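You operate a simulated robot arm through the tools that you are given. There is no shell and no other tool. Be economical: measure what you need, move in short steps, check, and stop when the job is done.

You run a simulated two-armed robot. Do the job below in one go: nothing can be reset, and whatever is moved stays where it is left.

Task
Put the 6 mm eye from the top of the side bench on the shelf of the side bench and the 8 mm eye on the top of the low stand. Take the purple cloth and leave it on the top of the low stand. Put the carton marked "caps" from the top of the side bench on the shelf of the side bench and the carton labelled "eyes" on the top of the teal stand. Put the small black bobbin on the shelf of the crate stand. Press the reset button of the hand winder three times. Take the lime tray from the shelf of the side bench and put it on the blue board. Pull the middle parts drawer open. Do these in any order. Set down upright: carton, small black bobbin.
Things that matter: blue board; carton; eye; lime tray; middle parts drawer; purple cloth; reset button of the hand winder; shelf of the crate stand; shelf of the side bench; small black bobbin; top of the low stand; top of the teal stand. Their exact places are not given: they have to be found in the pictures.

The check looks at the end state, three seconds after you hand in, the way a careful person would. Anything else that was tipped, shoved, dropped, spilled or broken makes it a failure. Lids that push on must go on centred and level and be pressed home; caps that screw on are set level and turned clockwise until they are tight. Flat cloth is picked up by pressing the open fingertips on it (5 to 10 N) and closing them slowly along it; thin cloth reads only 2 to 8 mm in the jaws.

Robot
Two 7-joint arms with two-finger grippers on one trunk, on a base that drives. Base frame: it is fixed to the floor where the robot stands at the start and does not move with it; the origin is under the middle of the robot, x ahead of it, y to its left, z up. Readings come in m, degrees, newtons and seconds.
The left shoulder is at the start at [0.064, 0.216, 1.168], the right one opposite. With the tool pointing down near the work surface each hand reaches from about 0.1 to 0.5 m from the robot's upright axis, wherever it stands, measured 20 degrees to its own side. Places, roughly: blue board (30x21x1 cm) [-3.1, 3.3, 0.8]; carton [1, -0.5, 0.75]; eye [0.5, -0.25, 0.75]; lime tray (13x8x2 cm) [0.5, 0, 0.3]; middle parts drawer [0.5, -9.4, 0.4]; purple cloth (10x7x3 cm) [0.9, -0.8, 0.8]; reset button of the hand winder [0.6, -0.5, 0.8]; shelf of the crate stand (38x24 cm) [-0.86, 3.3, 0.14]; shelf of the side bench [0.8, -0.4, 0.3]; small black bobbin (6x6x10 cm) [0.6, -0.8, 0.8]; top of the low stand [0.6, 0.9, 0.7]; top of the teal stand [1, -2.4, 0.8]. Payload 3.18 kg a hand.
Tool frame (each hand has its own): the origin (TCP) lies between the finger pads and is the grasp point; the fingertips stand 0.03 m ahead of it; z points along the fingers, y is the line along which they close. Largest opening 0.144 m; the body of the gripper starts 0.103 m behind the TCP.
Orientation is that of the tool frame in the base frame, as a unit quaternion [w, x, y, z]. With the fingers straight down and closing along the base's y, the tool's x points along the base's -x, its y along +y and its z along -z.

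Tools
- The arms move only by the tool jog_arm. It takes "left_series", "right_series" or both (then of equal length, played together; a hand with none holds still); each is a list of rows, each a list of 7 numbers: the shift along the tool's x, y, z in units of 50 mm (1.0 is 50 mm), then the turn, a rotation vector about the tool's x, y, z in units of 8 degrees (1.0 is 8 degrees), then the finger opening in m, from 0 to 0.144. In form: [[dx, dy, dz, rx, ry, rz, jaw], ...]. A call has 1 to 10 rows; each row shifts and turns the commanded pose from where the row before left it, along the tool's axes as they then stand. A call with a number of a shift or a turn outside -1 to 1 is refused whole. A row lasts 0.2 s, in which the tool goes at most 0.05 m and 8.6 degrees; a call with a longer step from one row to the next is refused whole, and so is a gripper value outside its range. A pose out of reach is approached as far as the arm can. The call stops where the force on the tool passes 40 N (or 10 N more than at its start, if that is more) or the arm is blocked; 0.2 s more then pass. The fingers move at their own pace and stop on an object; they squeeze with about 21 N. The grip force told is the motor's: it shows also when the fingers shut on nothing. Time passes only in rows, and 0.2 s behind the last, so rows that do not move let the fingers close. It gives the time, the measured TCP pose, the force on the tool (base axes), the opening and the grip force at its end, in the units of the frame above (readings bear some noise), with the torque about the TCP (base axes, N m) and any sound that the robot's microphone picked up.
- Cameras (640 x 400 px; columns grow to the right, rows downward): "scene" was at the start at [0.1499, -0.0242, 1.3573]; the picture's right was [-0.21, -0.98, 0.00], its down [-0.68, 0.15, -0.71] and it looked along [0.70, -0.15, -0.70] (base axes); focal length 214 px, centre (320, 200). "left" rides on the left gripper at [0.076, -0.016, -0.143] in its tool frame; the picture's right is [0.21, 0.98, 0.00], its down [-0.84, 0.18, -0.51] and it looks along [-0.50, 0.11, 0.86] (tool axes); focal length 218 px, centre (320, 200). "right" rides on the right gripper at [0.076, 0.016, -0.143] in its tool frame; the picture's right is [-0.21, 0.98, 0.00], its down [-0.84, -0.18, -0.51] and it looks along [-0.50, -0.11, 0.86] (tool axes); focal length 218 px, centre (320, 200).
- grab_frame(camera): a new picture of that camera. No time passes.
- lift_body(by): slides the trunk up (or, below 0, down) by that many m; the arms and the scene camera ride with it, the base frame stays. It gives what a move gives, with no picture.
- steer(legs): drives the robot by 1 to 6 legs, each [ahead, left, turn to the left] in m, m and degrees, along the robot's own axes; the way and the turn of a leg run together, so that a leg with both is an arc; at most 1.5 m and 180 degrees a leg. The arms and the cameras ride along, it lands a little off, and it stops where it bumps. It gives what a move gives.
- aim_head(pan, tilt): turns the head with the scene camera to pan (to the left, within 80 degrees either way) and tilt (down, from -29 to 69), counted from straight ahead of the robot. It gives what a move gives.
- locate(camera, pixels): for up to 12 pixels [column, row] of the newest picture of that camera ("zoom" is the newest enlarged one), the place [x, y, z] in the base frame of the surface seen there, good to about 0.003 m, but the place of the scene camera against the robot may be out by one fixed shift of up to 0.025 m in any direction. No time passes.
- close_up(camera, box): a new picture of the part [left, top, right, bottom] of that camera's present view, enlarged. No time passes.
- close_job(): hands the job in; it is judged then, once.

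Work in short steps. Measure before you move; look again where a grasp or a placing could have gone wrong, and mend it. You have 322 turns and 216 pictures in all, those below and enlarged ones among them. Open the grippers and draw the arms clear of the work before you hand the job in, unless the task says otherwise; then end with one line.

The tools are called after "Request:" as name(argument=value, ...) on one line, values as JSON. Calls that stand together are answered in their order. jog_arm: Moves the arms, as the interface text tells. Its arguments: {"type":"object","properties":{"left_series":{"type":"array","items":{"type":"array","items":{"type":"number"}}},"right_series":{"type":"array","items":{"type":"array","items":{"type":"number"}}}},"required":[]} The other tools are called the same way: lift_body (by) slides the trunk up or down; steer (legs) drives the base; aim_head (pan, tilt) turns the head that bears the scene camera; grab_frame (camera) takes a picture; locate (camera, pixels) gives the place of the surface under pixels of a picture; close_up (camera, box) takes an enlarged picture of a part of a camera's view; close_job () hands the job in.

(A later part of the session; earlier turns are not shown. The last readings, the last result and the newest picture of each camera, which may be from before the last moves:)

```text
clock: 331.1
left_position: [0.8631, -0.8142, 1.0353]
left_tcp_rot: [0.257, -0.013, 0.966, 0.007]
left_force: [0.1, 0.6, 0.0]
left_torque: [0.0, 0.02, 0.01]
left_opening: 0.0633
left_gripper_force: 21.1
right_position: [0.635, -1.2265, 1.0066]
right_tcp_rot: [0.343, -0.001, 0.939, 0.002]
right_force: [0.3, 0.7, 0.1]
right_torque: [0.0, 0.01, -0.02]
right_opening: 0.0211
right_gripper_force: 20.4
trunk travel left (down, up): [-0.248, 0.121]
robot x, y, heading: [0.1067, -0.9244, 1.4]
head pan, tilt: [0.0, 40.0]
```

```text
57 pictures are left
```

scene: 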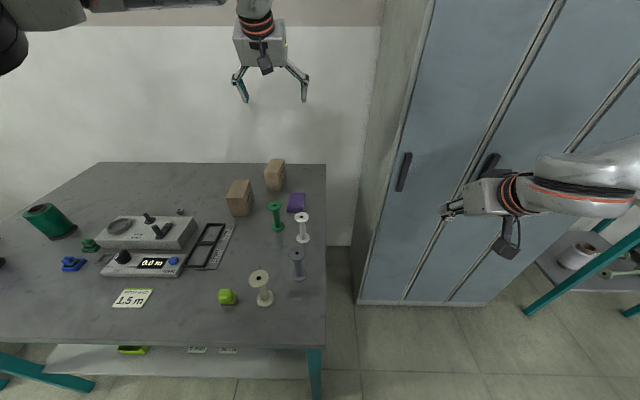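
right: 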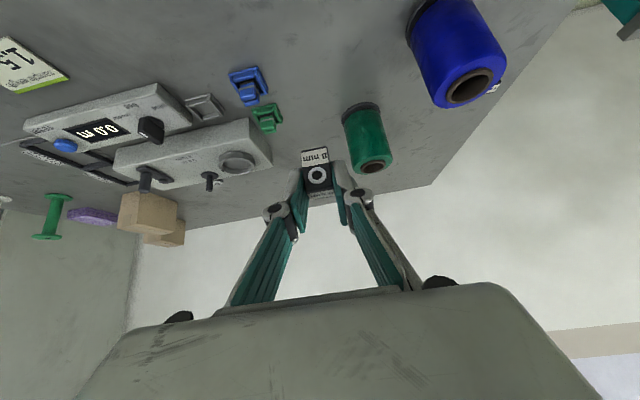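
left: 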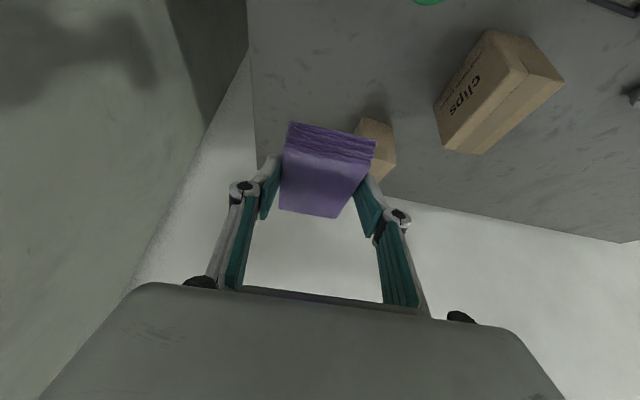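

Cloth held. I back off and strafe left to the low stand, then look at its free space.

Request:
steer(legs=[[-0.3, 0, -1.3], [0, 1.45, 0]])

Request:
aim_head(pan=20, tilt=45)

Request:
grab_frame(camera="scene")

```text
clock: 345.3
left_position: [0.5741, 0.5756, 1.035]
left_tcp_rot: [0.258, 0.003, 0.966, 0.002]
left_force: [-0.4, -0.2, -0.6]
left_torque: [0.0, 0.01, -0.01]
left_opening: 0.063
left_gripper_force: 20.9
right_position: [0.3359, 0.1711, 1.0071]
right_tcp_rot: [0.343, 0.015, 0.939, -0.004]
right_force: [-0.2, -0.8, -0.9]
right_torque: [-0.01, -0.02, 0.0]
right_opening: 0.0211
right_gripper_force: 21.2
trunk travel left (down, up): [-0.248, 0.121]
robot x, y, heading: [-0.183, 0.4915, -0.8]
head pan, tilt: [0.0, 40.0]
```

```text
clock: 346.1
left_position: [0.5752, 0.5749, 1.0358]
left_tcp_rot: [0.259, 0.003, 0.966, 0.002]
left_force: [-0.1, 0.7, -0.7]
left_torque: [0.02, 0.0, 0.01]
left_opening: 0.0629
left_gripper_force: 20.8
right_position: [0.3355, 0.17, 1.006]
right_tcp_rot: [0.344, 0.014, 0.939, -0.004]
right_force: [-0.5, 0.0, -0.3]
right_torque: [0.01, 0.02, -0.02]
right_opening: 0.021
right_gripper_force: 21.2
trunk travel left (down, up): [-0.248, 0.121]
robot x, y, heading: [-0.184, 0.4866, -0.4]
head pan, tilt: [20.0, 45.0]
```

```text
56 pictures are left
```

scene: 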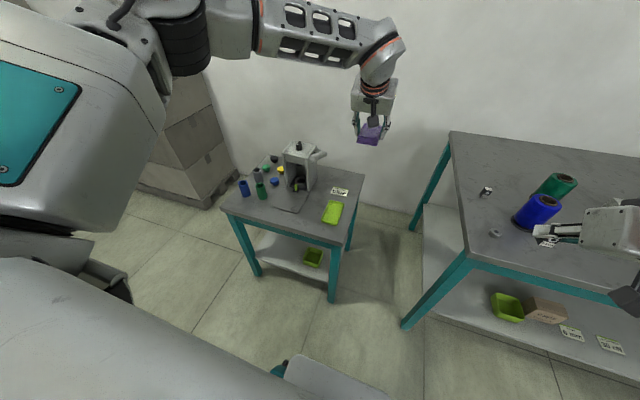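

Request:
close_up(camera="scene", box=[215, 135, 375, 235])

Request:
locate(camera="zoom", pixels=[[470, 265], [500, 350], [440, 350], [520, 215], [500, 235], [595, 160], [40, 300], [340, 160], [250, 320], [360, 290], [430, 200], [460, 380]])

```text
4.00 times, centred on (295, 185) of scene
```

zoom: 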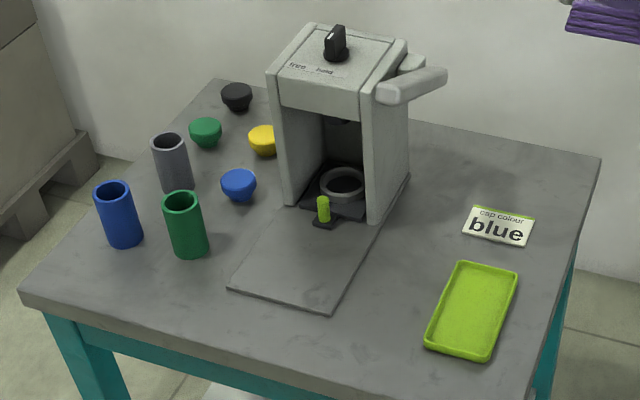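

```text
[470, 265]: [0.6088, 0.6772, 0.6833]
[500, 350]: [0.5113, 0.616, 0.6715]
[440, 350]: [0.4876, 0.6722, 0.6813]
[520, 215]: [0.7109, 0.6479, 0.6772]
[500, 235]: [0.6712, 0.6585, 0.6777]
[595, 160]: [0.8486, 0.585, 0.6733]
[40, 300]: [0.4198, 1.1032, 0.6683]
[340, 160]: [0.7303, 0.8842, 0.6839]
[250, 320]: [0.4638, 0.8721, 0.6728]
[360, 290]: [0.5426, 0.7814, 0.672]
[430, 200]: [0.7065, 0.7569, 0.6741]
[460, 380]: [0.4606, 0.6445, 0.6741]
```

I locate the lever, tube bases and plate corners to choose free spots.

Request:
locate(camera="zoom", pixels=[[445, 75], [385, 95], [190, 255], [125, 245], [230, 290], [330, 312], [408, 180], [380, 220], [150, 300], [560, 170], [470, 160]])

```text
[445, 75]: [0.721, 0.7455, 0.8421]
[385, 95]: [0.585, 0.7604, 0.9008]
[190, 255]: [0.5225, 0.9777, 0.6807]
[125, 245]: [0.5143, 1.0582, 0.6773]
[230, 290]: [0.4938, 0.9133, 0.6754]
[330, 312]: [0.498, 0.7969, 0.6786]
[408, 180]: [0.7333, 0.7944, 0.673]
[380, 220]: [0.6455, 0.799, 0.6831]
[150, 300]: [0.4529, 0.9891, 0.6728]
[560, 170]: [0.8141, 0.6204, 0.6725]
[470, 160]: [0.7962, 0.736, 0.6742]
```

Free gap between the machine's plate and the tray: y 0.69–0.80, x 0.43–0.73. I'll put the eye at (0.60,0.735), the cloth at (0.49,0.745). I drive into position for the eye.

Request:
steer(legs=[[0, 0.555, 0.6], [0.09, 0, 0]])

Request:
jog_arm(right_series=[[-0.74, 0, 0.62, 0, 0, 0, 0.01], [-0.74, 0, 0.62, 0, 0, 0, 0.01], [-0.74, 0, 0.62, 0, 0, 0, 0.01], [0.6, 0, 0.72, 0, 0, 0, 0.01], [0.6, 0, 0.72, 0, 0, 0, 0.01], [0.6, 0, 0.72, 0, 0, 0, 0.01], [0.4, 0, 0.48, 0, 0, 0, 0.01], [0, 0, 0, 0, 0, 0, 0.01]])

Request:
grab_frame(camera="right")

```text
clock: 352.4
left_position: [0.6625, 1.1656, 1.0354]
left_tcp_rot: [0.258, -0.008, 0.966, 0.005]
left_force: [0.6, 1.1, -1.0]
left_torque: [0.03, 0.04, 0.02]
left_opening: 0.0629
left_gripper_force: 20.9
right_position: [0.432, 0.7549, 1.0052]
right_tcp_rot: [0.343, 0.003, 0.939, 0.0]
right_force: [0.2, -0.4, -0.2]
right_torque: [-0.01, 0.04, -0.01]
right_opening: 0.0211
right_gripper_force: 21.5
trunk travel left (down, up): [-0.248, 0.121]
robot x, y, heading: [-0.0929, 1.0629, 0.7]
head pan, tilt: [20.0, 45.0]
```

```text
clock: 353.7
left_position: [0.663, 1.1654, 1.0333]
left_tcp_rot: [0.257, -0.008, 0.966, 0.005]
left_force: [0.8, -0.1, -0.8]
left_torque: [0.03, 0.06, 0.01]
left_opening: 0.063
left_gripper_force: 21.1
right_position: [0.5901, 0.7569, 0.9074]
right_tcp_rot: [0.36, 0.004, 0.933, 0.002]
right_force: [-1.2, 0.1, 12.5]
right_torque: [0.29, -0.03, 0.05]
right_opening: 0.0213
right_gripper_force: 20.5
trunk travel left (down, up): [-0.248, 0.121]
robot x, y, heading: [-0.0941, 1.0666, 0.6]
head pan, tilt: [20.0, 45.0]
stopped in row 6 (right hand): the force on the tool passed its limit at 53 N (the readings are from after the stop); the commanded pose is now the measured one
```

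```text
54 pictures are left
```

right: 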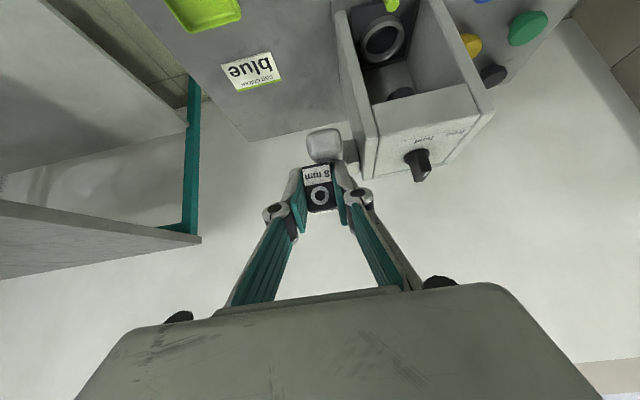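

I came down on the machine's lever. I lift immediately and look at what happened.

Request:
jog_arm(right_series=[[-0.5, 0, -0.6, 0, 0, 0, 0.01], [-0.6, 0, -0.72, 0, 0, 0, 0.01], [0.7, 0, -0.6, 0, 0, 0, 0.01], [0.7, 0, -0.6, 0, 0, 0, 0.01]])

Request:
grab_frame(camera="right")

Request:
close_up(camera="scene", box=[180, 100, 420, 300])

```text
clock: 354.7
left_position: [0.6611, 1.1644, 1.0373]
left_tcp_rot: [0.258, -0.008, 0.966, 0.005]
left_force: [-0.1, 0.8, -0.8]
left_torque: [-0.01, -0.01, 0.0]
left_opening: 0.0632
left_gripper_force: 20.9
right_position: [0.4925, 0.7573, 0.988]
right_tcp_rot: [0.358, 0.004, 0.934, 0.002]
right_force: [-0.6, 1.1, -1.6]
right_torque: [-0.02, -0.02, 0.04]
right_opening: 0.0211
right_gripper_force: 20.7
trunk travel left (down, up): [-0.248, 0.121]
robot x, y, heading: [-0.0932, 1.0655, 0.7]
head pan, tilt: [20.0, 45.0]
```

```text
53 pictures are left
```

right: 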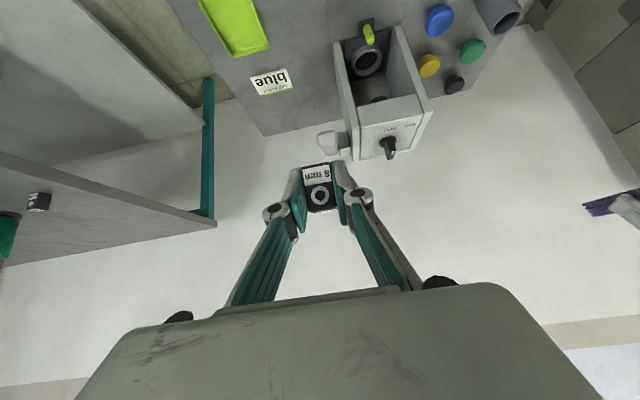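

```text
2.00 times, centred on (300, 200) of scene
```

zoom: 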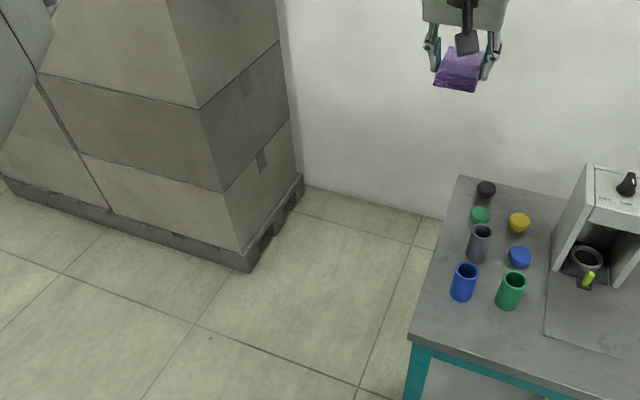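

I turn the head to see the lever.

Request:
aim_head(pan=-15, tilt=45)

Request:
grab_frame(camera="scene")

Request:
close_up(camera="scene", box=[220, 110, 460, 260])

```text
clock: 355.7
left_position: [0.6624, 1.1646, 1.0362]
left_tcp_rot: [0.258, -0.007, 0.966, 0.006]
left_force: [0.8, -0.1, 0.3]
left_torque: [-0.01, -0.01, 0.05]
left_opening: 0.0631
left_gripper_force: 21.0
right_position: [0.4925, 0.7561, 0.9866]
right_tcp_rot: [0.359, 0.003, 0.933, 0.002]
right_force: [-0.6, 0.1, -0.5]
right_torque: [0.01, -0.03, -0.02]
right_opening: 0.0211
right_gripper_force: 20.8
trunk travel left (down, up): [-0.248, 0.121]
robot x, y, heading: [-0.0915, 1.0635, 0.7]
head pan, tilt: [-15.0, 45.0]
```

```text
51 pictures are left
```

scene: 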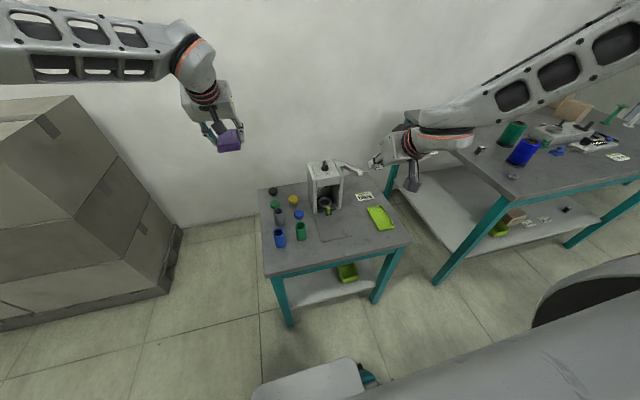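

```text
2.67 times, centred on (340, 185) of scene
```

zoom: 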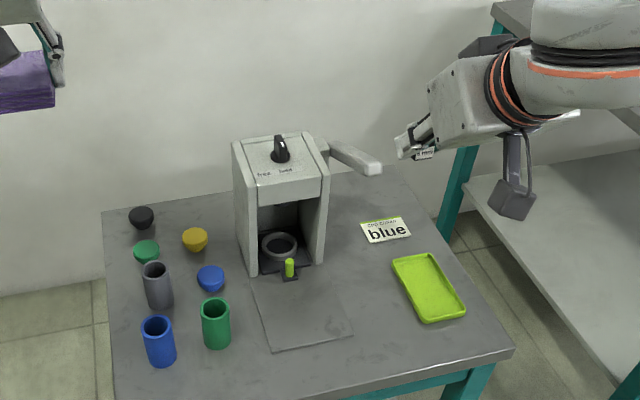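

I measure the lever now against the earlier readings.

Request:
locate(camera="zoom", pixels=[[375, 165], [355, 157], [335, 148], [325, 143], [280, 150], [300, 175]])

```text
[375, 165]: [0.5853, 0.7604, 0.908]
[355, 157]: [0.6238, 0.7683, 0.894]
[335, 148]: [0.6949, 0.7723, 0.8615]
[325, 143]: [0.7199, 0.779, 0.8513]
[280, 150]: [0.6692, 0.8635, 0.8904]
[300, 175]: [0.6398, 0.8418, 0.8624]
```

The lever reads the same as before, so no harm. New spots clear of it: eye at (0.455,0.85) in front of the plate, cloth at (0.49,0.745). I reposition for the eye.

Request:
steer(legs=[[-0.145, 0.095, -0.6]])

Request:
jog_arm(right_series=[[-0.72, 0, 0.64, 0, 0, 0, 0.01], [-0.72, 0, 0.64, 0, 0, 0, 0.01], [0.6, 0, 0.66, 0, 0, 0, 0.01], [0.6, 0, 0.66, 0, 0, 0, 0.01], [0.6, 0, 0.66, 0, 0, 0, 0.01], [0.6, 0, 0.66, 0, 0, 0, 0.01], [0, 0, 0, 0, 0, 0, 0.01]])

Request:
grab_frame(camera="right")

```text
clock: 357.2
left_position: [0.5147, 1.2497, 1.0369]
left_tcp_rot: [0.259, -0.001, 0.966, 0.003]
left_force: [-0.8, 0.0, -0.7]
left_torque: [-0.02, 0.0, -0.02]
left_opening: 0.0632
left_gripper_force: 21.0
right_position: [0.3394, 0.8428, 0.9875]
right_tcp_rot: [0.358, 0.009, 0.934, 0.0]
right_force: [-0.6, 0.5, -0.4]
right_torque: [-0.02, -0.07, -0.02]
right_opening: 0.0209
right_gripper_force: 21.3
trunk travel left (down, up): [-0.248, 0.121]
robot x, y, heading: [-0.2457, 1.1558, 0.1]
head pan, tilt: [-15.0, 45.0]
```

```text
clock: 358.8
left_position: [0.5151, 1.2506, 1.0356]
left_tcp_rot: [0.258, -0.002, 0.966, 0.003]
left_force: [-0.5, -0.1, 0.3]
left_torque: [-0.03, -0.02, -0.04]
left_opening: 0.0629
left_gripper_force: 20.9
right_position: [0.4357, 0.8433, 0.809]
right_tcp_rot: [0.358, 0.01, 0.934, -0.002]
right_force: [-1.1, -0.3, 0.6]
right_torque: [0.02, -0.01, -0.01]
right_opening: 0.021
right_gripper_force: 21.5
trunk travel left (down, up): [-0.248, 0.121]
robot x, y, heading: [-0.2403, 1.1582, 0.0]
head pan, tilt: [-15.0, 45.0]
```

```text
49 pictures are left
```

right: 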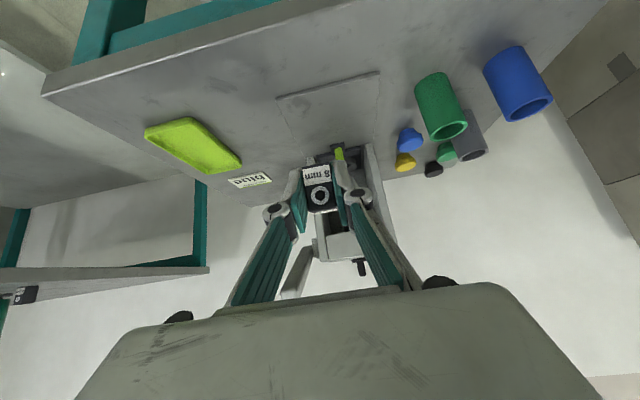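

I locate the stand's front edge, the plate edge and the eye's base.

Request:
locate(camera="right", pixels=[[280, 40], [340, 20], [280, 97], [375, 75], [300, 120], [305, 170], [327, 167], [317, 200]])

```text
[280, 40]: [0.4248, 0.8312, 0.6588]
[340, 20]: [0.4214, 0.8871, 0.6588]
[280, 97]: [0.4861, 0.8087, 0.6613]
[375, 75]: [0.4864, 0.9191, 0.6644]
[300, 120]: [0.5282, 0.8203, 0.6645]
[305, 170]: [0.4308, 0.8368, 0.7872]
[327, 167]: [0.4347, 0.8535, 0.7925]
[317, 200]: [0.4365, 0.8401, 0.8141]
```

Surface z 0.659. I move 15 mm forward and lower 105 mm, then ease to contact.

Request:
jog_arm(right_series=[[0.39, 0, 0.587, 0, 0, 0, 0.01], [0.39, 0, 0.587, 0, 0, 0, 0.01], [0.39, 0, 0.587, 0, 0, 0, 0.01], [0, 0, 0, 0, 0, 0, 0.01]])

Request:
jog_arm(right_series=[[0.04, 0, 0.045, 0, 0, 0, 0.01], [0, 0, 0, 0, 0, 0, 0.01]])

```text
clock: 359.8
left_position: [0.5158, 1.2504, 1.0353]
left_tcp_rot: [0.258, -0.003, 0.966, 0.004]
left_force: [0.1, 0.1, 0.6]
left_torque: [0.02, 0.0, 0.04]
left_opening: 0.0628
left_gripper_force: 21.3
right_position: [0.4368, 0.8411, 0.8001]
right_tcp_rot: [0.358, 0.009, 0.934, 0.0]
right_force: [0.3, -0.5, 0.3]
right_torque: [0.01, 0.0, 0.03]
right_opening: 0.0212
right_gripper_force: 20.8
right hand out of reach, approached as far as the arm can: row 1, 2, 3
trunk travel left (down, up): [-0.248, 0.121]
robot x, y, heading: [-0.239, 1.1576, 0.1]
head pan, tilt: [-15.0, 45.0]
```

```text
clock: 360.4
left_position: [0.515, 1.2511, 1.0352]
left_tcp_rot: [0.258, -0.002, 0.966, 0.004]
left_force: [0.4, -0.4, -1.6]
left_torque: [-0.02, 0.06, 0.0]
left_opening: 0.0628
left_gripper_force: 21.1
right_position: [0.4357, 0.8424, 0.7991]
right_tcp_rot: [0.357, 0.009, 0.934, -0.001]
right_force: [-0.5, 0.4, -0.6]
right_torque: [0.02, 0.0, 0.0]
right_opening: 0.0212
right_gripper_force: 20.6
right hand out of reach, approached as far as the arm can: row 1
trunk travel left (down, up): [-0.248, 0.121]
robot x, y, heading: [-0.2431, 1.1566, 0.3]
head pan, tilt: [-15.0, 45.0]
```

The arm is at its near limit; I raise it 50 mm off the limit, lower the trunk 0.15, then continue.

Request:
jog_arm(right_series=[[-0.67, 0, -0.743, 0, 0, 0, 0.01], [0, 0, 0, 0, 0, 0, 0.01]])

Request:
lift_body(by=-0.12)

```text
clock: 361.0
left_position: [0.5167, 1.2493, 1.0348]
left_tcp_rot: [0.257, -0.002, 0.967, 0.004]
left_force: [0.3, 0.0, -0.5]
left_torque: [0.03, 0.05, 0.02]
left_opening: 0.0629
left_gripper_force: 20.9
right_position: [0.4371, 0.8402, 0.8492]
right_tcp_rot: [0.357, 0.008, 0.934, 0.0]
right_force: [0.8, 0.3, 0.2]
right_torque: [-0.02, 0.02, -0.01]
right_opening: 0.0211
right_gripper_force: 21.3
trunk travel left (down, up): [-0.248, 0.121]
robot x, y, heading: [-0.2412, 1.1536, 0.0]
head pan, tilt: [-15.0, 45.0]
```

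```text
clock: 362.5
left_position: [0.5135, 1.2499, 0.9198]
left_tcp_rot: [0.26, -0.002, 0.966, 0.003]
left_force: [-0.3, -0.5, 0.5]
left_torque: [0.01, 0.03, -0.01]
left_opening: 0.0632
left_gripper_force: 20.8
right_position: [0.436, 0.8434, 0.731]
right_tcp_rot: [0.359, 0.01, 0.933, 0.0]
right_force: [0.9, 0.5, 1.0]
right_torque: [-0.03, 0.02, -0.01]
right_opening: 0.0209
right_gripper_force: 21.1
trunk travel left (down, up): [-0.128, 0.241]
robot x, y, heading: [-0.2436, 1.1617, -0.1]
head pan, tilt: [-15.0, 45.0]
```

Now 15 mm forward and 28 mm down.

Request:
jog_arm(right_series=[[0.08, 0, 0.315, 0, 0, 0, 0.01], [0.08, 0, 0.315, 0, 0, 0, 0.01], [0, 0, 0, 0, 0, 0, 0.01]])

Request:
jog_arm(right_series=[[0.04, 0, 0.045, 0, 0, 0, 0.01], [0, 0, 0, 0, 0, 0, 0.01]])

```text
clock: 363.3
left_position: [0.5149, 1.25, 0.9153]
left_tcp_rot: [0.258, -0.002, 0.966, 0.004]
left_force: [0.6, -0.1, -1.1]
left_torque: [0.01, 0.01, -0.01]
left_opening: 0.0629
left_gripper_force: 20.7
right_position: [0.4454, 0.8378, 0.7157]
right_tcp_rot: [0.357, 0.008, 0.934, 0.0]
right_force: [0.5, -0.4, 0.3]
right_torque: [0.02, -0.01, -0.02]
right_opening: 0.0211
right_gripper_force: 20.9
right hand out of reach, approached as far as the arm can: row 1, 2
trunk travel left (down, up): [-0.128, 0.241]
robot x, y, heading: [-0.2396, 1.1572, -0.0]
head pan, tilt: [-15.0, 45.0]
```

```text
clock: 363.9
left_position: [0.5159, 1.249, 0.9167]
left_tcp_rot: [0.257, -0.002, 0.966, 0.004]
left_force: [0.2, 0.4, -0.9]
left_torque: [-0.04, -0.01, 0.02]
left_opening: 0.0631
left_gripper_force: 20.8
right_position: [0.4442, 0.8377, 0.7156]
right_tcp_rot: [0.356, 0.009, 0.934, -0.001]
right_force: [0.5, 0.7, -0.3]
right_torque: [0.02, -0.01, 0.01]
right_opening: 0.0209
right_gripper_force: 21.1
right hand out of reach, approached as far as the arm can: row 1
trunk travel left (down, up): [-0.128, 0.241]
robot x, y, heading: [-0.2406, 1.1574, -0.0]
head pan, tilt: [-15.0, 45.0]
```

I use the trunk for the last 15 mm, in small steps.

Request:
lift_body(by=-0.012)

Request:
lift_body(by=-0.004)

```text
clock: 364.5
left_position: [0.515, 1.2496, 0.9055]
left_tcp_rot: [0.259, -0.002, 0.966, 0.004]
left_force: [-0.6, 0.3, 0.1]
left_torque: [0.03, -0.01, 0.01]
left_opening: 0.0634
left_gripper_force: 21.1
right_position: [0.4408, 0.8362, 0.6899]
right_tcp_rot: [0.343, 0.01, 0.939, 0.0]
right_force: [-2.7, -1.3, 2.3]
right_torque: [-0.06, 0.03, -0.02]
right_opening: 0.0212
right_gripper_force: 20.6
trunk travel left (down, up): [-0.116, 0.253]
robot x, y, heading: [-0.2405, 1.1544, -0.1]
head pan, tilt: [-15.0, 45.0]
```

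```text
clock: 365.0
left_position: [0.5153, 1.2509, 0.9023]
left_tcp_rot: [0.259, -0.002, 0.966, 0.004]
left_force: [0.4, -0.2, -0.3]
left_torque: [-0.02, 0.04, 0.0]
left_opening: 0.063
left_gripper_force: 21.3
right_position: [0.4427, 0.8366, 0.6902]
right_tcp_rot: [0.346, 0.009, 0.938, 0.0]
right_force: [-5.7, -2.9, 16.3]
right_torque: [-0.3, 0.0, -0.06]
right_opening: 0.0212
right_gripper_force: 20.7
trunk travel left (down, up): [-0.112, 0.257]
robot x, y, heading: [-0.2425, 1.1571, 0.1]
head pan, tilt: [-15.0, 45.0]
```

The eye touches (16 N). I ease the trunk up 2 mm, open the jaws, and look.

Request:
lift_body(by=0.002)

Request:
jog_arm(right_series=[[0, 0, 0, 0, 0, 0, 0.035], [0, 0, 0, 0, 0, 0, 0.05], [0, 0, 0, 0, 0, 0, 0.05]])

Request:
grab_frame(camera="right")

```text
clock: 365.6
left_position: [0.515, 1.2488, 0.9022]
left_tcp_rot: [0.258, -0.001, 0.966, 0.004]
left_force: [-0.3, 0.3, -1.2]
left_torque: [0.02, -0.01, 0.02]
left_opening: 0.0629
left_gripper_force: 21.2
right_position: [0.4425, 0.8363, 0.6899]
right_tcp_rot: [0.345, 0.008, 0.939, 0.0]
right_force: [-0.4, -0.5, 12.4]
right_torque: [-0.2, -0.11, 0.01]
right_opening: 0.0211
right_gripper_force: 21.2
trunk travel left (down, up): [-0.114, 0.255]
robot x, y, heading: [-0.2456, 1.1595, 0.2]
head pan, tilt: [-15.0, 45.0]
```

```text
clock: 366.4
left_position: [0.5159, 1.2496, 0.9028]
left_tcp_rot: [0.258, -0.002, 0.966, 0.004]
left_force: [0.1, -0.2, -0.1]
left_torque: [0.02, 0.02, -0.03]
left_opening: 0.063
left_gripper_force: 21.0
right_position: [0.4409, 0.8369, 0.6889]
right_tcp_rot: [0.343, 0.01, 0.939, -0.001]
right_force: [-5.0, -1.4, 19.6]
right_torque: [-0.11, -0.04, -0.07]
right_opening: 0.0498
right_gripper_force: 8.2
trunk travel left (down, up): [-0.114, 0.255]
robot x, y, heading: [-0.2454, 1.1593, -0.0]
head pan, tilt: [-15.0, 45.0]
```

```text
48 pictures are left
```

right: 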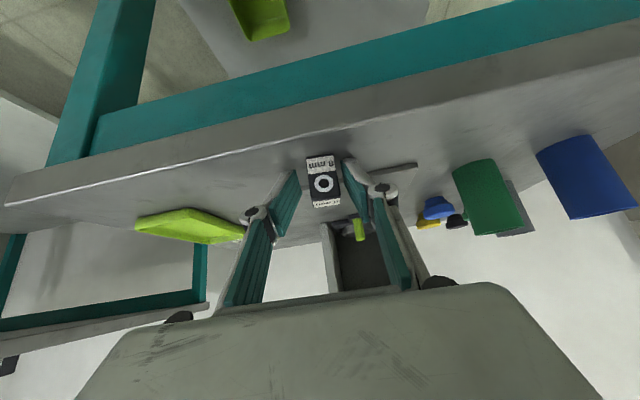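

The eye stands; the tips press on the surface, so I raise the trunk 30 mm, then retract the hand and look.

Request:
lift_body(by=0.04)

Request:
jog_arm(right_series=[[-0.4, 0, -0.6, 0, 0, 0, 0.05], [-0.3, 0, -0.8, 0, 0, 0, 0.05], [0, 0, -0.9, 0, 0, 0, 0.05]])

Request:
grab_frame(camera="right")

```text
clock: 367.2
left_position: [0.5175, 1.2508, 0.9368]
left_tcp_rot: [0.255, -0.002, 0.967, 0.004]
left_force: [0.6, 0.5, -0.8]
left_torque: [0.02, 0.01, 0.01]
left_opening: 0.063
left_gripper_force: 20.9
right_position: [0.4408, 0.8355, 0.7254]
right_tcp_rot: [0.34, 0.009, 0.94, -0.001]
right_force: [0.9, -0.1, -0.4]
right_torque: [-0.01, 0.0, 0.01]
right_opening: 0.05
right_gripper_force: 0.1
trunk travel left (down, up): [-0.154, 0.215]
robot x, y, heading: [-0.242, 1.1562, -0.1]
head pan, tilt: [-15.0, 45.0]
```

```text
clock: 368.0
left_position: [0.513, 1.2506, 0.944]
left_tcp_rot: [0.258, -0.002, 0.966, 0.003]
left_force: [-0.5, 0.2, 0.0]
left_torque: [-0.01, 0.0, 0.03]
left_opening: 0.0632
left_gripper_force: 21.1
right_position: [0.3912, 0.8348, 0.842]
right_tcp_rot: [0.343, 0.009, 0.939, -0.001]
right_force: [-0.5, -0.7, -0.1]
right_torque: [0.02, -0.04, -0.02]
right_opening: 0.0501
right_gripper_force: 0.1
trunk travel left (down, up): [-0.154, 0.215]
robot x, y, heading: [-0.2413, 1.1588, -0.0]
head pan, tilt: [-15.0, 45.0]
```

```text
47 pictures are left
```

right: 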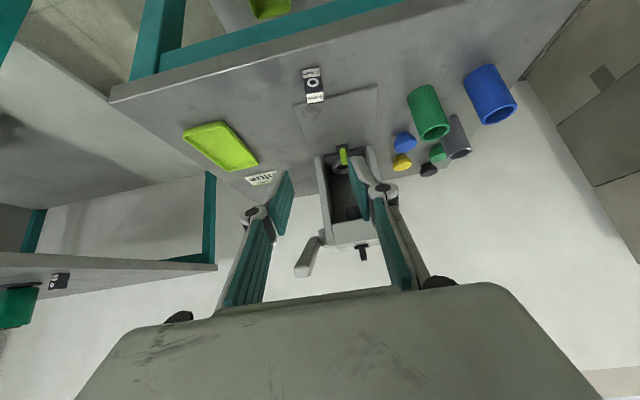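

The eye stands on the low stand. For the cloth I back off 0.12, move right 0.505, and view from the left hand.

Request:
steer(legs=[[-0.15, 0, 0], [0, -0.505, 0], [0.06, 0, 0]])

Request:
grab_frame(camera="left")

```text
clock: 374.4
left_position: [0.431, 0.7585, 0.9409]
left_tcp_rot: [0.257, -0.009, 0.966, 0.005]
left_force: [-0.7, -0.5, -0.5]
left_torque: [0.02, -0.01, 0.02]
left_opening: 0.0631
left_gripper_force: 20.9
right_position: [0.3152, 0.3414, 0.8394]
right_tcp_rot: [0.341, 0.002, 0.94, 0.002]
right_force: [0.6, 0.5, 0.1]
right_torque: [0.0, -0.03, -0.03]
right_opening: 0.05
right_gripper_force: 0.2
trunk travel left (down, up): [-0.154, 0.215]
robot x, y, heading: [-0.3246, 0.6548, 0.6]
head pan, tilt: [-15.0, 45.0]
```

```text
46 pictures are left
```

left: 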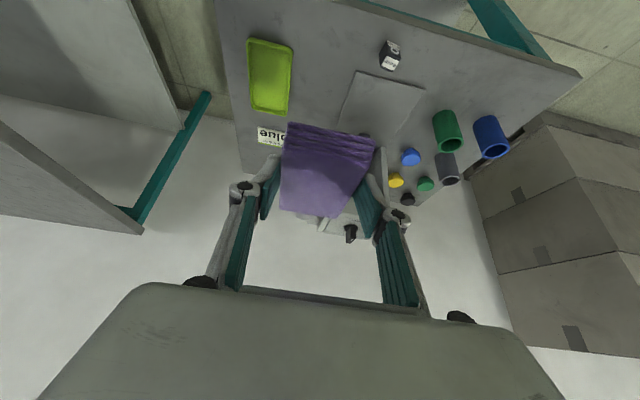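

I locate the gap between the tray and the plate in this view.

Request:
locate(camera="left", pixels=[[293, 50], [288, 112], [355, 75], [340, 120], [315, 95], [325, 60], [320, 30], [390, 50]])

```text
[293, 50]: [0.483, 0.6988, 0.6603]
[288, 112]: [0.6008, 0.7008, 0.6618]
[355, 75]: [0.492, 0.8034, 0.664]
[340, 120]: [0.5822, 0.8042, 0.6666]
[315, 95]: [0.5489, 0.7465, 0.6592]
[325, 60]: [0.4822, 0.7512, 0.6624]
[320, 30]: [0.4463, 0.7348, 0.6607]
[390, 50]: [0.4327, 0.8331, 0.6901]
```

Gap is y 0.70–0.80. I lower the cloth toward (0.48,0.752).

Request:
jog_arm(left_series=[[0.26, -0.02, 0.79, 0, 0, 0, 0.02], [0.26, -0.02, 0.79, 0, 0, 0, 0.02], [0.26, -0.02, 0.79, 0, 0, 0, 0.02], [0.26, -0.02, 0.79, 0, 0, 0, 0.02], [0.26, -0.02, 0.79, 0, 0, 0, 0.02], [0, 0, 0, 0, 0, 0, 0.02]])

```text
clock: 375.9
left_position: [0.4729, 0.7584, 0.7386]
left_tcp_rot: [0.258, -0.009, 0.966, 0.005]
left_force: [-0.2, -0.1, -0.7]
left_torque: [0.02, 0.02, 0.0]
left_opening: 0.063
left_gripper_force: 20.9
right_position: [0.3149, 0.3429, 0.8404]
right_tcp_rot: [0.343, 0.002, 0.939, 0.002]
right_force: [-0.7, -0.8, -0.5]
right_torque: [0.0, -0.05, 0.01]
right_opening: 0.0499
right_gripper_force: 0.0
trunk travel left (down, up): [-0.154, 0.215]
robot x, y, heading: [-0.3246, 0.6548, 0.8]
head pan, tilt: [-15.0, 45.0]
```

Good reach. I lower 40 mm more, then ease to contact.

Request:
jog_arm(left_series=[[0.1, -0.08, 0.37, 0, 0, 0, 0.02], [0.12, 0, 0.36, 0, 0, 0, 0.02], [0, 0, 0, 0, 0, 0, 0.02]])

Request:
jog_arm(left_series=[[0.04, 0, 0.07, 0, 0, 0, 0.02], [0.02, 0, 0.04, 0, 0, 0, 0.02], [0, 0, 0, 0, 0, 0, 0.02]])

Request:
grab_frame(camera="left")

```text
clock: 376.6
left_position: [0.4816, 0.7555, 0.6997]
left_tcp_rot: [0.257, -0.009, 0.966, 0.005]
left_force: [0.4, 0.6, 0.0]
left_torque: [-0.01, -0.01, 0.0]
left_opening: 0.0628
left_gripper_force: 21.3
right_position: [0.3144, 0.3427, 0.839]
right_tcp_rot: [0.343, 0.003, 0.939, 0.002]
right_force: [-0.3, -0.8, -0.4]
right_torque: [0.0, 0.0, 0.01]
right_opening: 0.0498
right_gripper_force: 0.1
trunk travel left (down, up): [-0.154, 0.215]
robot x, y, heading: [-0.3237, 0.6587, 0.9]
head pan, tilt: [-15.0, 45.0]
```

```text
clock: 377.4
left_position: [0.4812, 0.7523, 0.6944]
left_tcp_rot: [0.258, -0.01, 0.966, 0.006]
left_force: [-0.4, 0.0, 1.4]
left_torque: [-0.07, -0.09, -0.01]
left_opening: 0.0632
left_gripper_force: 20.7
right_position: [0.3143, 0.3427, 0.8399]
right_tcp_rot: [0.342, 0.002, 0.94, 0.002]
right_force: [-0.3, 0.6, 0.5]
right_torque: [-0.02, -0.04, 0.01]
right_opening: 0.0499
right_gripper_force: 0.0
trunk travel left (down, up): [-0.154, 0.215]
robot x, y, heading: [-0.3278, 0.6551, 0.8]
head pan, tilt: [-15.0, 45.0]
```

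```text
45 pictures are left
```

left: 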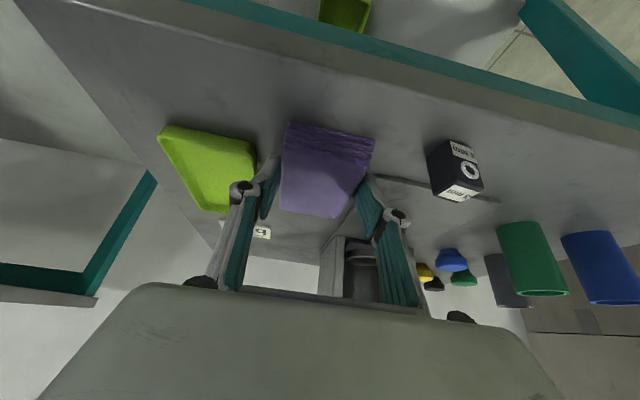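

Cloth is down. I open just to 77 mm and lift straight up.

Request:
jog_arm(left_series=[[0, 0, 0, 0, 0, 0, 0.07], [0, 0, 0, 0, 0, 0, 0.077], [0, 0, 0, 0, 0, 0, 0.077], [-0.3, 0, -0.5, 0, 0, 0, 0.077], [-0.45, 0, -0.78, 0, 0, 0, 0.077], [-0.45, 0, -0.78, 0, 0, 0, 0.077], [-0.45, 0, -0.78, 0, 0, 0, 0.077], [-0.45, 0, -0.78, 0, 0, 0, 0.077], [0, 0, -0.8, 0, 0, 0, 0.077]])

Request:
grab_frame(camera="left")

```text
clock: 379.4
left_position: [0.4625, 0.7503, 0.9427]
left_tcp_rot: [0.258, -0.01, 0.966, 0.006]
left_force: [-0.5, -0.6, -0.3]
left_torque: [0.03, 0.0, -0.01]
left_opening: 0.0772
left_gripper_force: 0.1
right_position: [0.3118, 0.3434, 0.8414]
right_tcp_rot: [0.344, 0.002, 0.939, 0.002]
right_force: [-0.9, -1.2, -0.1]
right_torque: [0.01, -0.01, 0.01]
right_opening: 0.05
right_gripper_force: 0.1
trunk travel left (down, up): [-0.154, 0.215]
robot x, y, heading: [-0.3229, 0.6524, 1.0]
head pan, tilt: [-15.0, 45.0]
```

```text
44 pictures are left
```

left: 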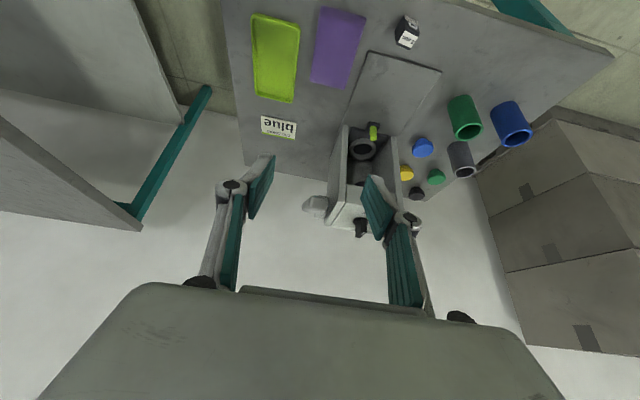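

Cloth lies flat on the stand. Next the "eyes" carton: I raise the trunk, draw the right hand back, and drive to about (0.12,-0.87).

Request:
lift_body(by=0.152)

Request:
jog_arm(right_series=[[0.7, 0, -0.64, 0, 0, 0, 0.05], [0.7, 0, -0.64, 0, 0, 0, 0.05], [0, 0, 0, 0, 0, 0, 0.05]], left_series=[[0, 0, 0, 0, -0.9, 0, 0.12], [0, 0, 0, 0, -0.4, 0, 0.12], [0, 0, 0, 0, 0, 0, 0.12]])

Request:
steer(legs=[[0, -0.75, -1], [0, -0.77, 0], [0.43, 0, 0]])

Request:
grab_frame(camera="left")

```text
clock: 381.2
left_position: [0.4628, 0.7507, 1.0903]
left_tcp_rot: [0.257, -0.009, 0.966, 0.005]
left_force: [0.0, -0.8, 0.1]
left_torque: [0.01, 0.02, 0.03]
left_opening: 0.0772
left_gripper_force: 0.0
right_position: [0.3139, 0.3422, 0.9912]
right_tcp_rot: [0.342, 0.002, 0.94, 0.002]
right_force: [0.7, 0.0, -0.3]
right_torque: [0.01, 0.01, 0.0]
right_opening: 0.0498
right_gripper_force: 0.0
trunk travel left (down, up): [-0.306, 0.063]
robot x, y, heading: [-0.3228, 0.6547, 0.9]
head pan, tilt: [-15.0, 45.0]
```

```text
clock: 382.0
left_position: [0.4634, 0.751, 1.091]
left_tcp_rot: [0.344, -0.008, 0.939, 0.006]
left_force: [0.3, 0.0, 0.2]
left_torque: [0.02, 0.04, 0.04]
left_opening: 0.12
left_gripper_force: 0.0
right_position: [0.2162, 0.3458, 0.9965]
right_tcp_rot: [0.343, 0.002, 0.939, 0.002]
right_force: [0.3, -0.3, 0.0]
right_torque: [0.03, -0.02, 0.0]
right_opening: 0.0499
right_gripper_force: 0.1
trunk travel left (down, up): [-0.306, 0.063]
robot x, y, heading: [-0.3238, 0.6542, 0.9]
head pan, tilt: [-15.0, 45.0]
```

```text
clock: 398.0
left_position: [0.8984, -0.7896, 1.0912]
left_tcp_rot: [0.344, -0.001, 0.939, 0.004]
left_force: [-0.5, 0.8, -0.3]
left_torque: [0.01, 0.0, -0.04]
left_opening: 0.12
left_gripper_force: 0.1
right_position: [0.6441, -1.191, 0.9965]
right_tcp_rot: [0.342, 0.011, 0.94, -0.001]
right_force: [-0.3, -0.1, 0.5]
right_torque: [-0.01, 0.01, 0.01]
right_opening: 0.0498
right_gripper_force: 0.1
trunk travel left (down, up): [-0.306, 0.063]
robot x, y, heading: [0.1064, -0.8698, -0.0]
head pan, tilt: [-15.0, 45.0]
```

```text
43 pictures are left
```

left: 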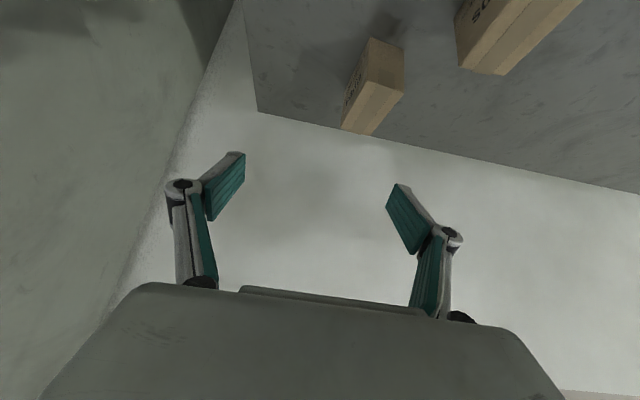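

I measure the eyes carton at (372,85).

Request:
close_up(camera="left", box=[325, 20, 425, 145])

Request:
locate(camera="left", pixels=[[370, 40], [403, 49], [368, 82], [403, 92], [343, 128], [372, 134], [358, 100], [386, 70], [383, 108]])

```text
3.20 times, centred on (375, 82) of left
```

zoom: 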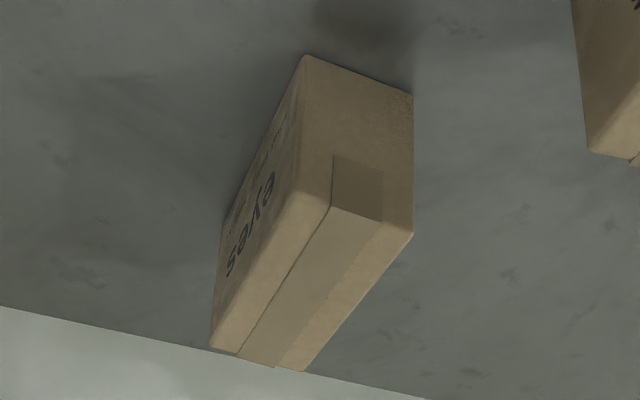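

```text
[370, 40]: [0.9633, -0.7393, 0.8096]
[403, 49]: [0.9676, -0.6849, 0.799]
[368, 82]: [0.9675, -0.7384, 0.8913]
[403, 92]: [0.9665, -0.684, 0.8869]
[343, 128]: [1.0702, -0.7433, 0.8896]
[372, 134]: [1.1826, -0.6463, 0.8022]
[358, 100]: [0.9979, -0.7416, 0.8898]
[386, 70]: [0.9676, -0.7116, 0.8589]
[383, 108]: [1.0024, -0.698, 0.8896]
```

Carton: x 0.966–1.07, y -0.739…-0.684, top 0.890. I drive ahead 50 mm, lower the trunk to its original height, and go to a standoff.

Request:
steer(legs=[[0.05, 0, 0]])

Request:
lift_body(by=-0.058)

```text
clock: 398.9
left_position: [0.9221, -0.7911, 1.0909]
left_tcp_rot: [0.345, -0.001, 0.939, 0.003]
left_force: [0.0, 0.0, -0.4]
left_torque: [-0.01, -0.02, -0.01]
left_opening: 0.1196
left_gripper_force: 0.1
right_position: [0.6679, -1.1892, 0.9956]
right_tcp_rot: [0.343, 0.011, 0.939, -0.001]
right_force: [1.1, -0.2, 0.0]
right_torque: [0.03, -0.04, 0.03]
right_opening: 0.0498
right_gripper_force: 0.1
trunk travel left (down, up): [-0.306, 0.063]
robot x, y, heading: [0.1304, -0.8716, -0.5]
head pan, tilt: [-15.0, 45.0]
stopped in leg 1: the robot was blocked; the commanded pose is now the measured one
```

```text
clock: 399.9
left_position: [0.9206, -0.7911, 1.0366]
left_tcp_rot: [0.346, 0.0, 0.938, 0.003]
left_force: [-0.2, -0.2, 0.2]
left_torque: [-0.01, -0.01, 0.01]
left_opening: 0.1199
left_gripper_force: 0.0
right_position: [0.6658, -1.1903, 0.9413]
right_tcp_rot: [0.345, 0.01, 0.939, -0.001]
right_force: [-1.0, 0.2, 0.0]
right_torque: [0.0, -0.01, 0.01]
right_opening: 0.05
right_gripper_force: 0.2
trunk travel left (down, up): [-0.248, 0.121]
robot x, y, heading: [0.1308, -0.8703, -0.1]
head pan, tilt: [-15.0, 45.0]
```

The base touched the bench's leg; I back 10 mm and move the hand to the standoff.

Request:
steer(legs=[[-0.01, 0, 0]])

Request:
jog_arm(left_series=[[0.365, 0.52, 0.59, 0, 0, 0, 0.1], [0.365, 0.52, 0.59, 0, 0, 0, 0.1], [0.365, 0.52, 0.59, 0, 0, 0, 0.1], [0, 0, 0, 0, 0, 0, 0.1]])

Request:
grab_frame(camera="left")

```text
clock: 400.7
left_position: [0.9095, -0.7906, 1.033]
left_tcp_rot: [0.346, 0.0, 0.938, 0.003]
left_force: [0.3, -0.6, 0.1]
left_torque: [0.0, -0.02, 0.0]
left_opening: 0.1198
left_gripper_force: 0.1
right_position: [0.6564, -1.191, 0.9385]
right_tcp_rot: [0.343, 0.01, 0.939, -0.001]
right_force: [0.2, -0.3, -0.6]
right_torque: [-0.03, -0.02, 0.01]
right_opening: 0.05
right_gripper_force: 0.1
trunk travel left (down, up): [-0.248, 0.121]
robot x, y, heading: [0.1236, -0.8733, -0.1]
head pan, tilt: [-15.0, 45.0]
```

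```text
clock: 401.7
left_position: [0.9275, -0.7112, 0.9324]
left_tcp_rot: [0.347, -0.001, 0.938, 0.003]
left_force: [0.1, 0.8, -0.8]
left_torque: [-0.03, 0.03, 0.0]
left_opening: 0.0999
left_gripper_force: 0.1
right_position: [0.6565, -1.1923, 0.939]
right_tcp_rot: [0.343, 0.011, 0.939, 0.0]
right_force: [0.1, 0.1, 0.2]
right_torque: [0.0, 0.0, 0.0]
right_opening: 0.0499
right_gripper_force: 0.1
trunk travel left (down, up): [-0.248, 0.121]
robot x, y, heading: [0.1209, -0.8708, -0.2]
head pan, tilt: [-15.0, 45.0]
```

```text
41 pictures are left
```

left: 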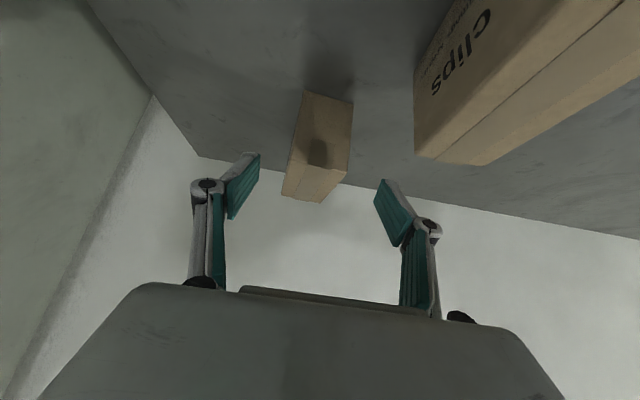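

Centred. I go forward 104 mm along the tool and close.

Request:
jog_arm(left_series=[[-0.04, 0, 0.69, 0, 0, 0, 0.09], [-0.04, 0, 0.69, 0, 0, 0, 0.09], [-0.04, 0, 0.69, 0, 0, 0, 0.09], [0, 0, 0, 0, 0, 0, 0.07], [0, 0, 0, 0, 0, 0, 0.04], [0, 0, 0, 0, 0, 0, 0.04]])

Request:
grab_frame(camera="left")

```text
clock: 403.1
left_position: [0.9978, -0.7143, 0.8573]
left_tcp_rot: [0.345, -0.001, 0.938, 0.003]
left_force: [-0.1, 0.4, 0.8]
left_torque: [0.11, 0.14, -0.04]
left_opening: 0.0595
left_gripper_force: 20.6
right_position: [0.6567, -1.1898, 0.9394]
right_tcp_rot: [0.344, 0.009, 0.939, 0.0]
right_force: [-0.5, 0.3, 1.1]
right_torque: [-0.01, -0.03, 0.0]
right_opening: 0.0502
right_gripper_force: 0.0
trunk travel left (down, up): [-0.248, 0.121]
robot x, y, heading: [0.1195, -0.872, 0.2]
head pan, tilt: [-15.0, 45.0]
```

```text
40 pictures are left
```

left: 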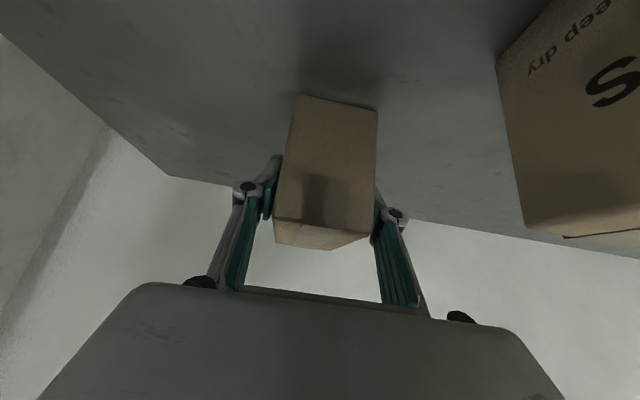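

Held at 59 mm. I lift straight up 0.18 m and check it stays level.

Request:
jog_arm(left_series=[[-0.2, 0, -0.24, 0, 0, 0, 0.04], [-0.5, 0, -0.6, 0, 0, 0, 0.04], [-0.6, 0, -0.7, 0, 0, 0, 0.04], [-0.6, 0, -0.7, 0, 0, 0, 0.04], [-0.5, 0, -0.6, 0, 0, 0, 0.04], [0, 0, 0, 0, 0, 0, 0.04]])

Request:
grab_frame(camera="left")

```text
clock: 404.5
left_position: [0.9991, -0.714, 1.0436]
left_tcp_rot: [0.345, 0.0, 0.939, 0.003]
left_force: [0.0, 0.7, -2.2]
left_torque: [-0.02, 0.08, -0.02]
left_opening: 0.0598
left_gripper_force: 21.4
right_position: [0.6578, -1.19, 0.9372]
right_tcp_rot: [0.343, 0.01, 0.939, -0.001]
right_force: [-0.5, -0.5, 0.2]
right_torque: [-0.02, 0.02, -0.02]
right_opening: 0.05
right_gripper_force: 0.1
trunk travel left (down, up): [-0.248, 0.121]
robot x, y, heading: [0.1185, -0.874, -0.2]
head pan, tilt: [-15.0, 45.0]
```

```text
39 pictures are left
```

left: 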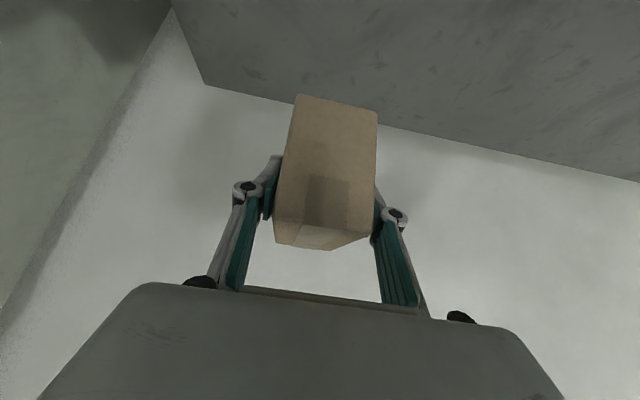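

The carton is firmly held. I back 0.65 m and strafe right toward the teal stand, then look.

Request:
steer(legs=[[-0.6, 0, 0], [0, -0.9, 0]])

Request:
aim_head(pan=-30, tilt=25)

Request:
grab_frame(camera="scene")

```text
clock: 415.8
left_position: [0.3875, -1.6309, 1.0442]
left_tcp_rot: [0.345, 0.009, 0.939, -0.001]
left_force: [-0.4, -0.7, -2.4]
left_torque: [0.02, 0.05, -0.04]
left_opening: 0.0594
left_gripper_force: 20.5
right_position: [0.0386, -2.1033, 0.9376]
right_tcp_rot: [0.342, 0.018, 0.939, -0.003]
right_force: [-0.1, 0.6, 1.0]
right_torque: [-0.04, 0.01, 0.0]
right_opening: 0.0501
right_gripper_force: 0.1
trunk travel left (down, up): [-0.248, 0.121]
robot x, y, heading: [-0.4913, -1.7721, -1.2]
head pan, tilt: [-15.0, 45.0]
```

```text
clock: 416.6
left_position: [0.3895, -1.6311, 1.0428]
left_tcp_rot: [0.345, 0.008, 0.938, 0.0]
left_force: [-0.4, 0.7, -1.9]
left_torque: [0.01, 0.02, -0.03]
left_opening: 0.0596
left_gripper_force: 20.8
right_position: [0.0368, -2.1006, 0.9377]
right_tcp_rot: [0.344, 0.02, 0.939, -0.006]
right_force: [-0.6, 0.0, -0.2]
right_torque: [-0.04, 0.02, -0.05]
right_opening: 0.0501
right_gripper_force: 0.0
trunk travel left (down, up): [-0.248, 0.121]
robot x, y, heading: [-0.4943, -1.7762, -1.1]
head pan, tilt: [-30.0, 25.0]
```

```text
38 pictures are left
```

scene: 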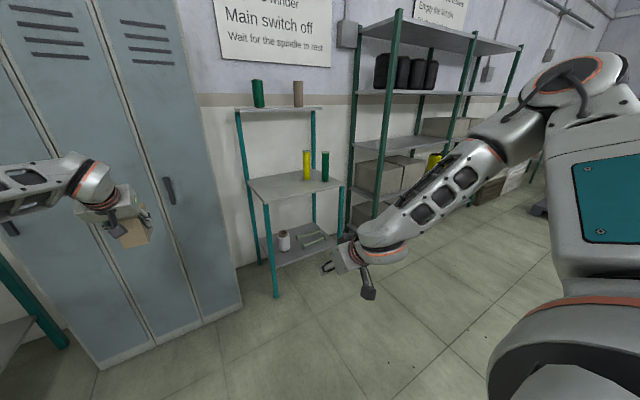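

The teal stand has a deck at (290,187), an upper rack and a lower shelf; I locate its surfaces.

Request:
close_up(camera="scene", box=[220, 70, 360, 310])

Request:
locate(camera="scene", pixels=[[262, 200], [335, 182], [250, 180], [290, 188], [275, 108], [308, 180], [325, 180], [300, 240], [237, 110], [320, 108], [275, 292]])

```text
1.67 times, centred on (290, 190) of scene
```

zoom: 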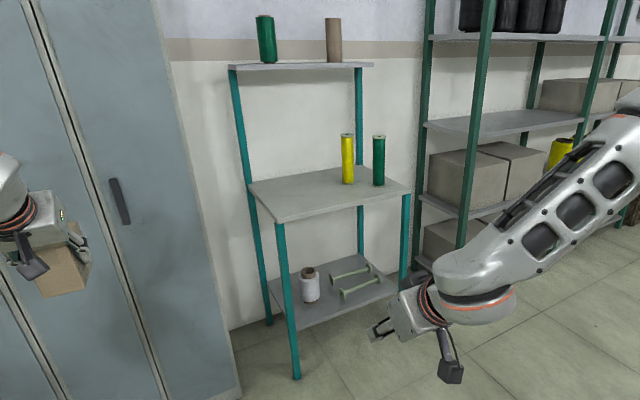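

```text
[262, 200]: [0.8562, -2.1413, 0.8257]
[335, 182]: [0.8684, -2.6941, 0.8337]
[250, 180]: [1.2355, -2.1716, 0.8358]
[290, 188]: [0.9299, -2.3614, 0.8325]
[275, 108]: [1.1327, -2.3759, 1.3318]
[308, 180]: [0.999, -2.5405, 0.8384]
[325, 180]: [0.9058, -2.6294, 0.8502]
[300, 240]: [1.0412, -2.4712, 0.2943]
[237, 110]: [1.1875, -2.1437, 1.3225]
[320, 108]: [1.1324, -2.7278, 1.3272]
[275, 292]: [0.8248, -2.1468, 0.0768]
```

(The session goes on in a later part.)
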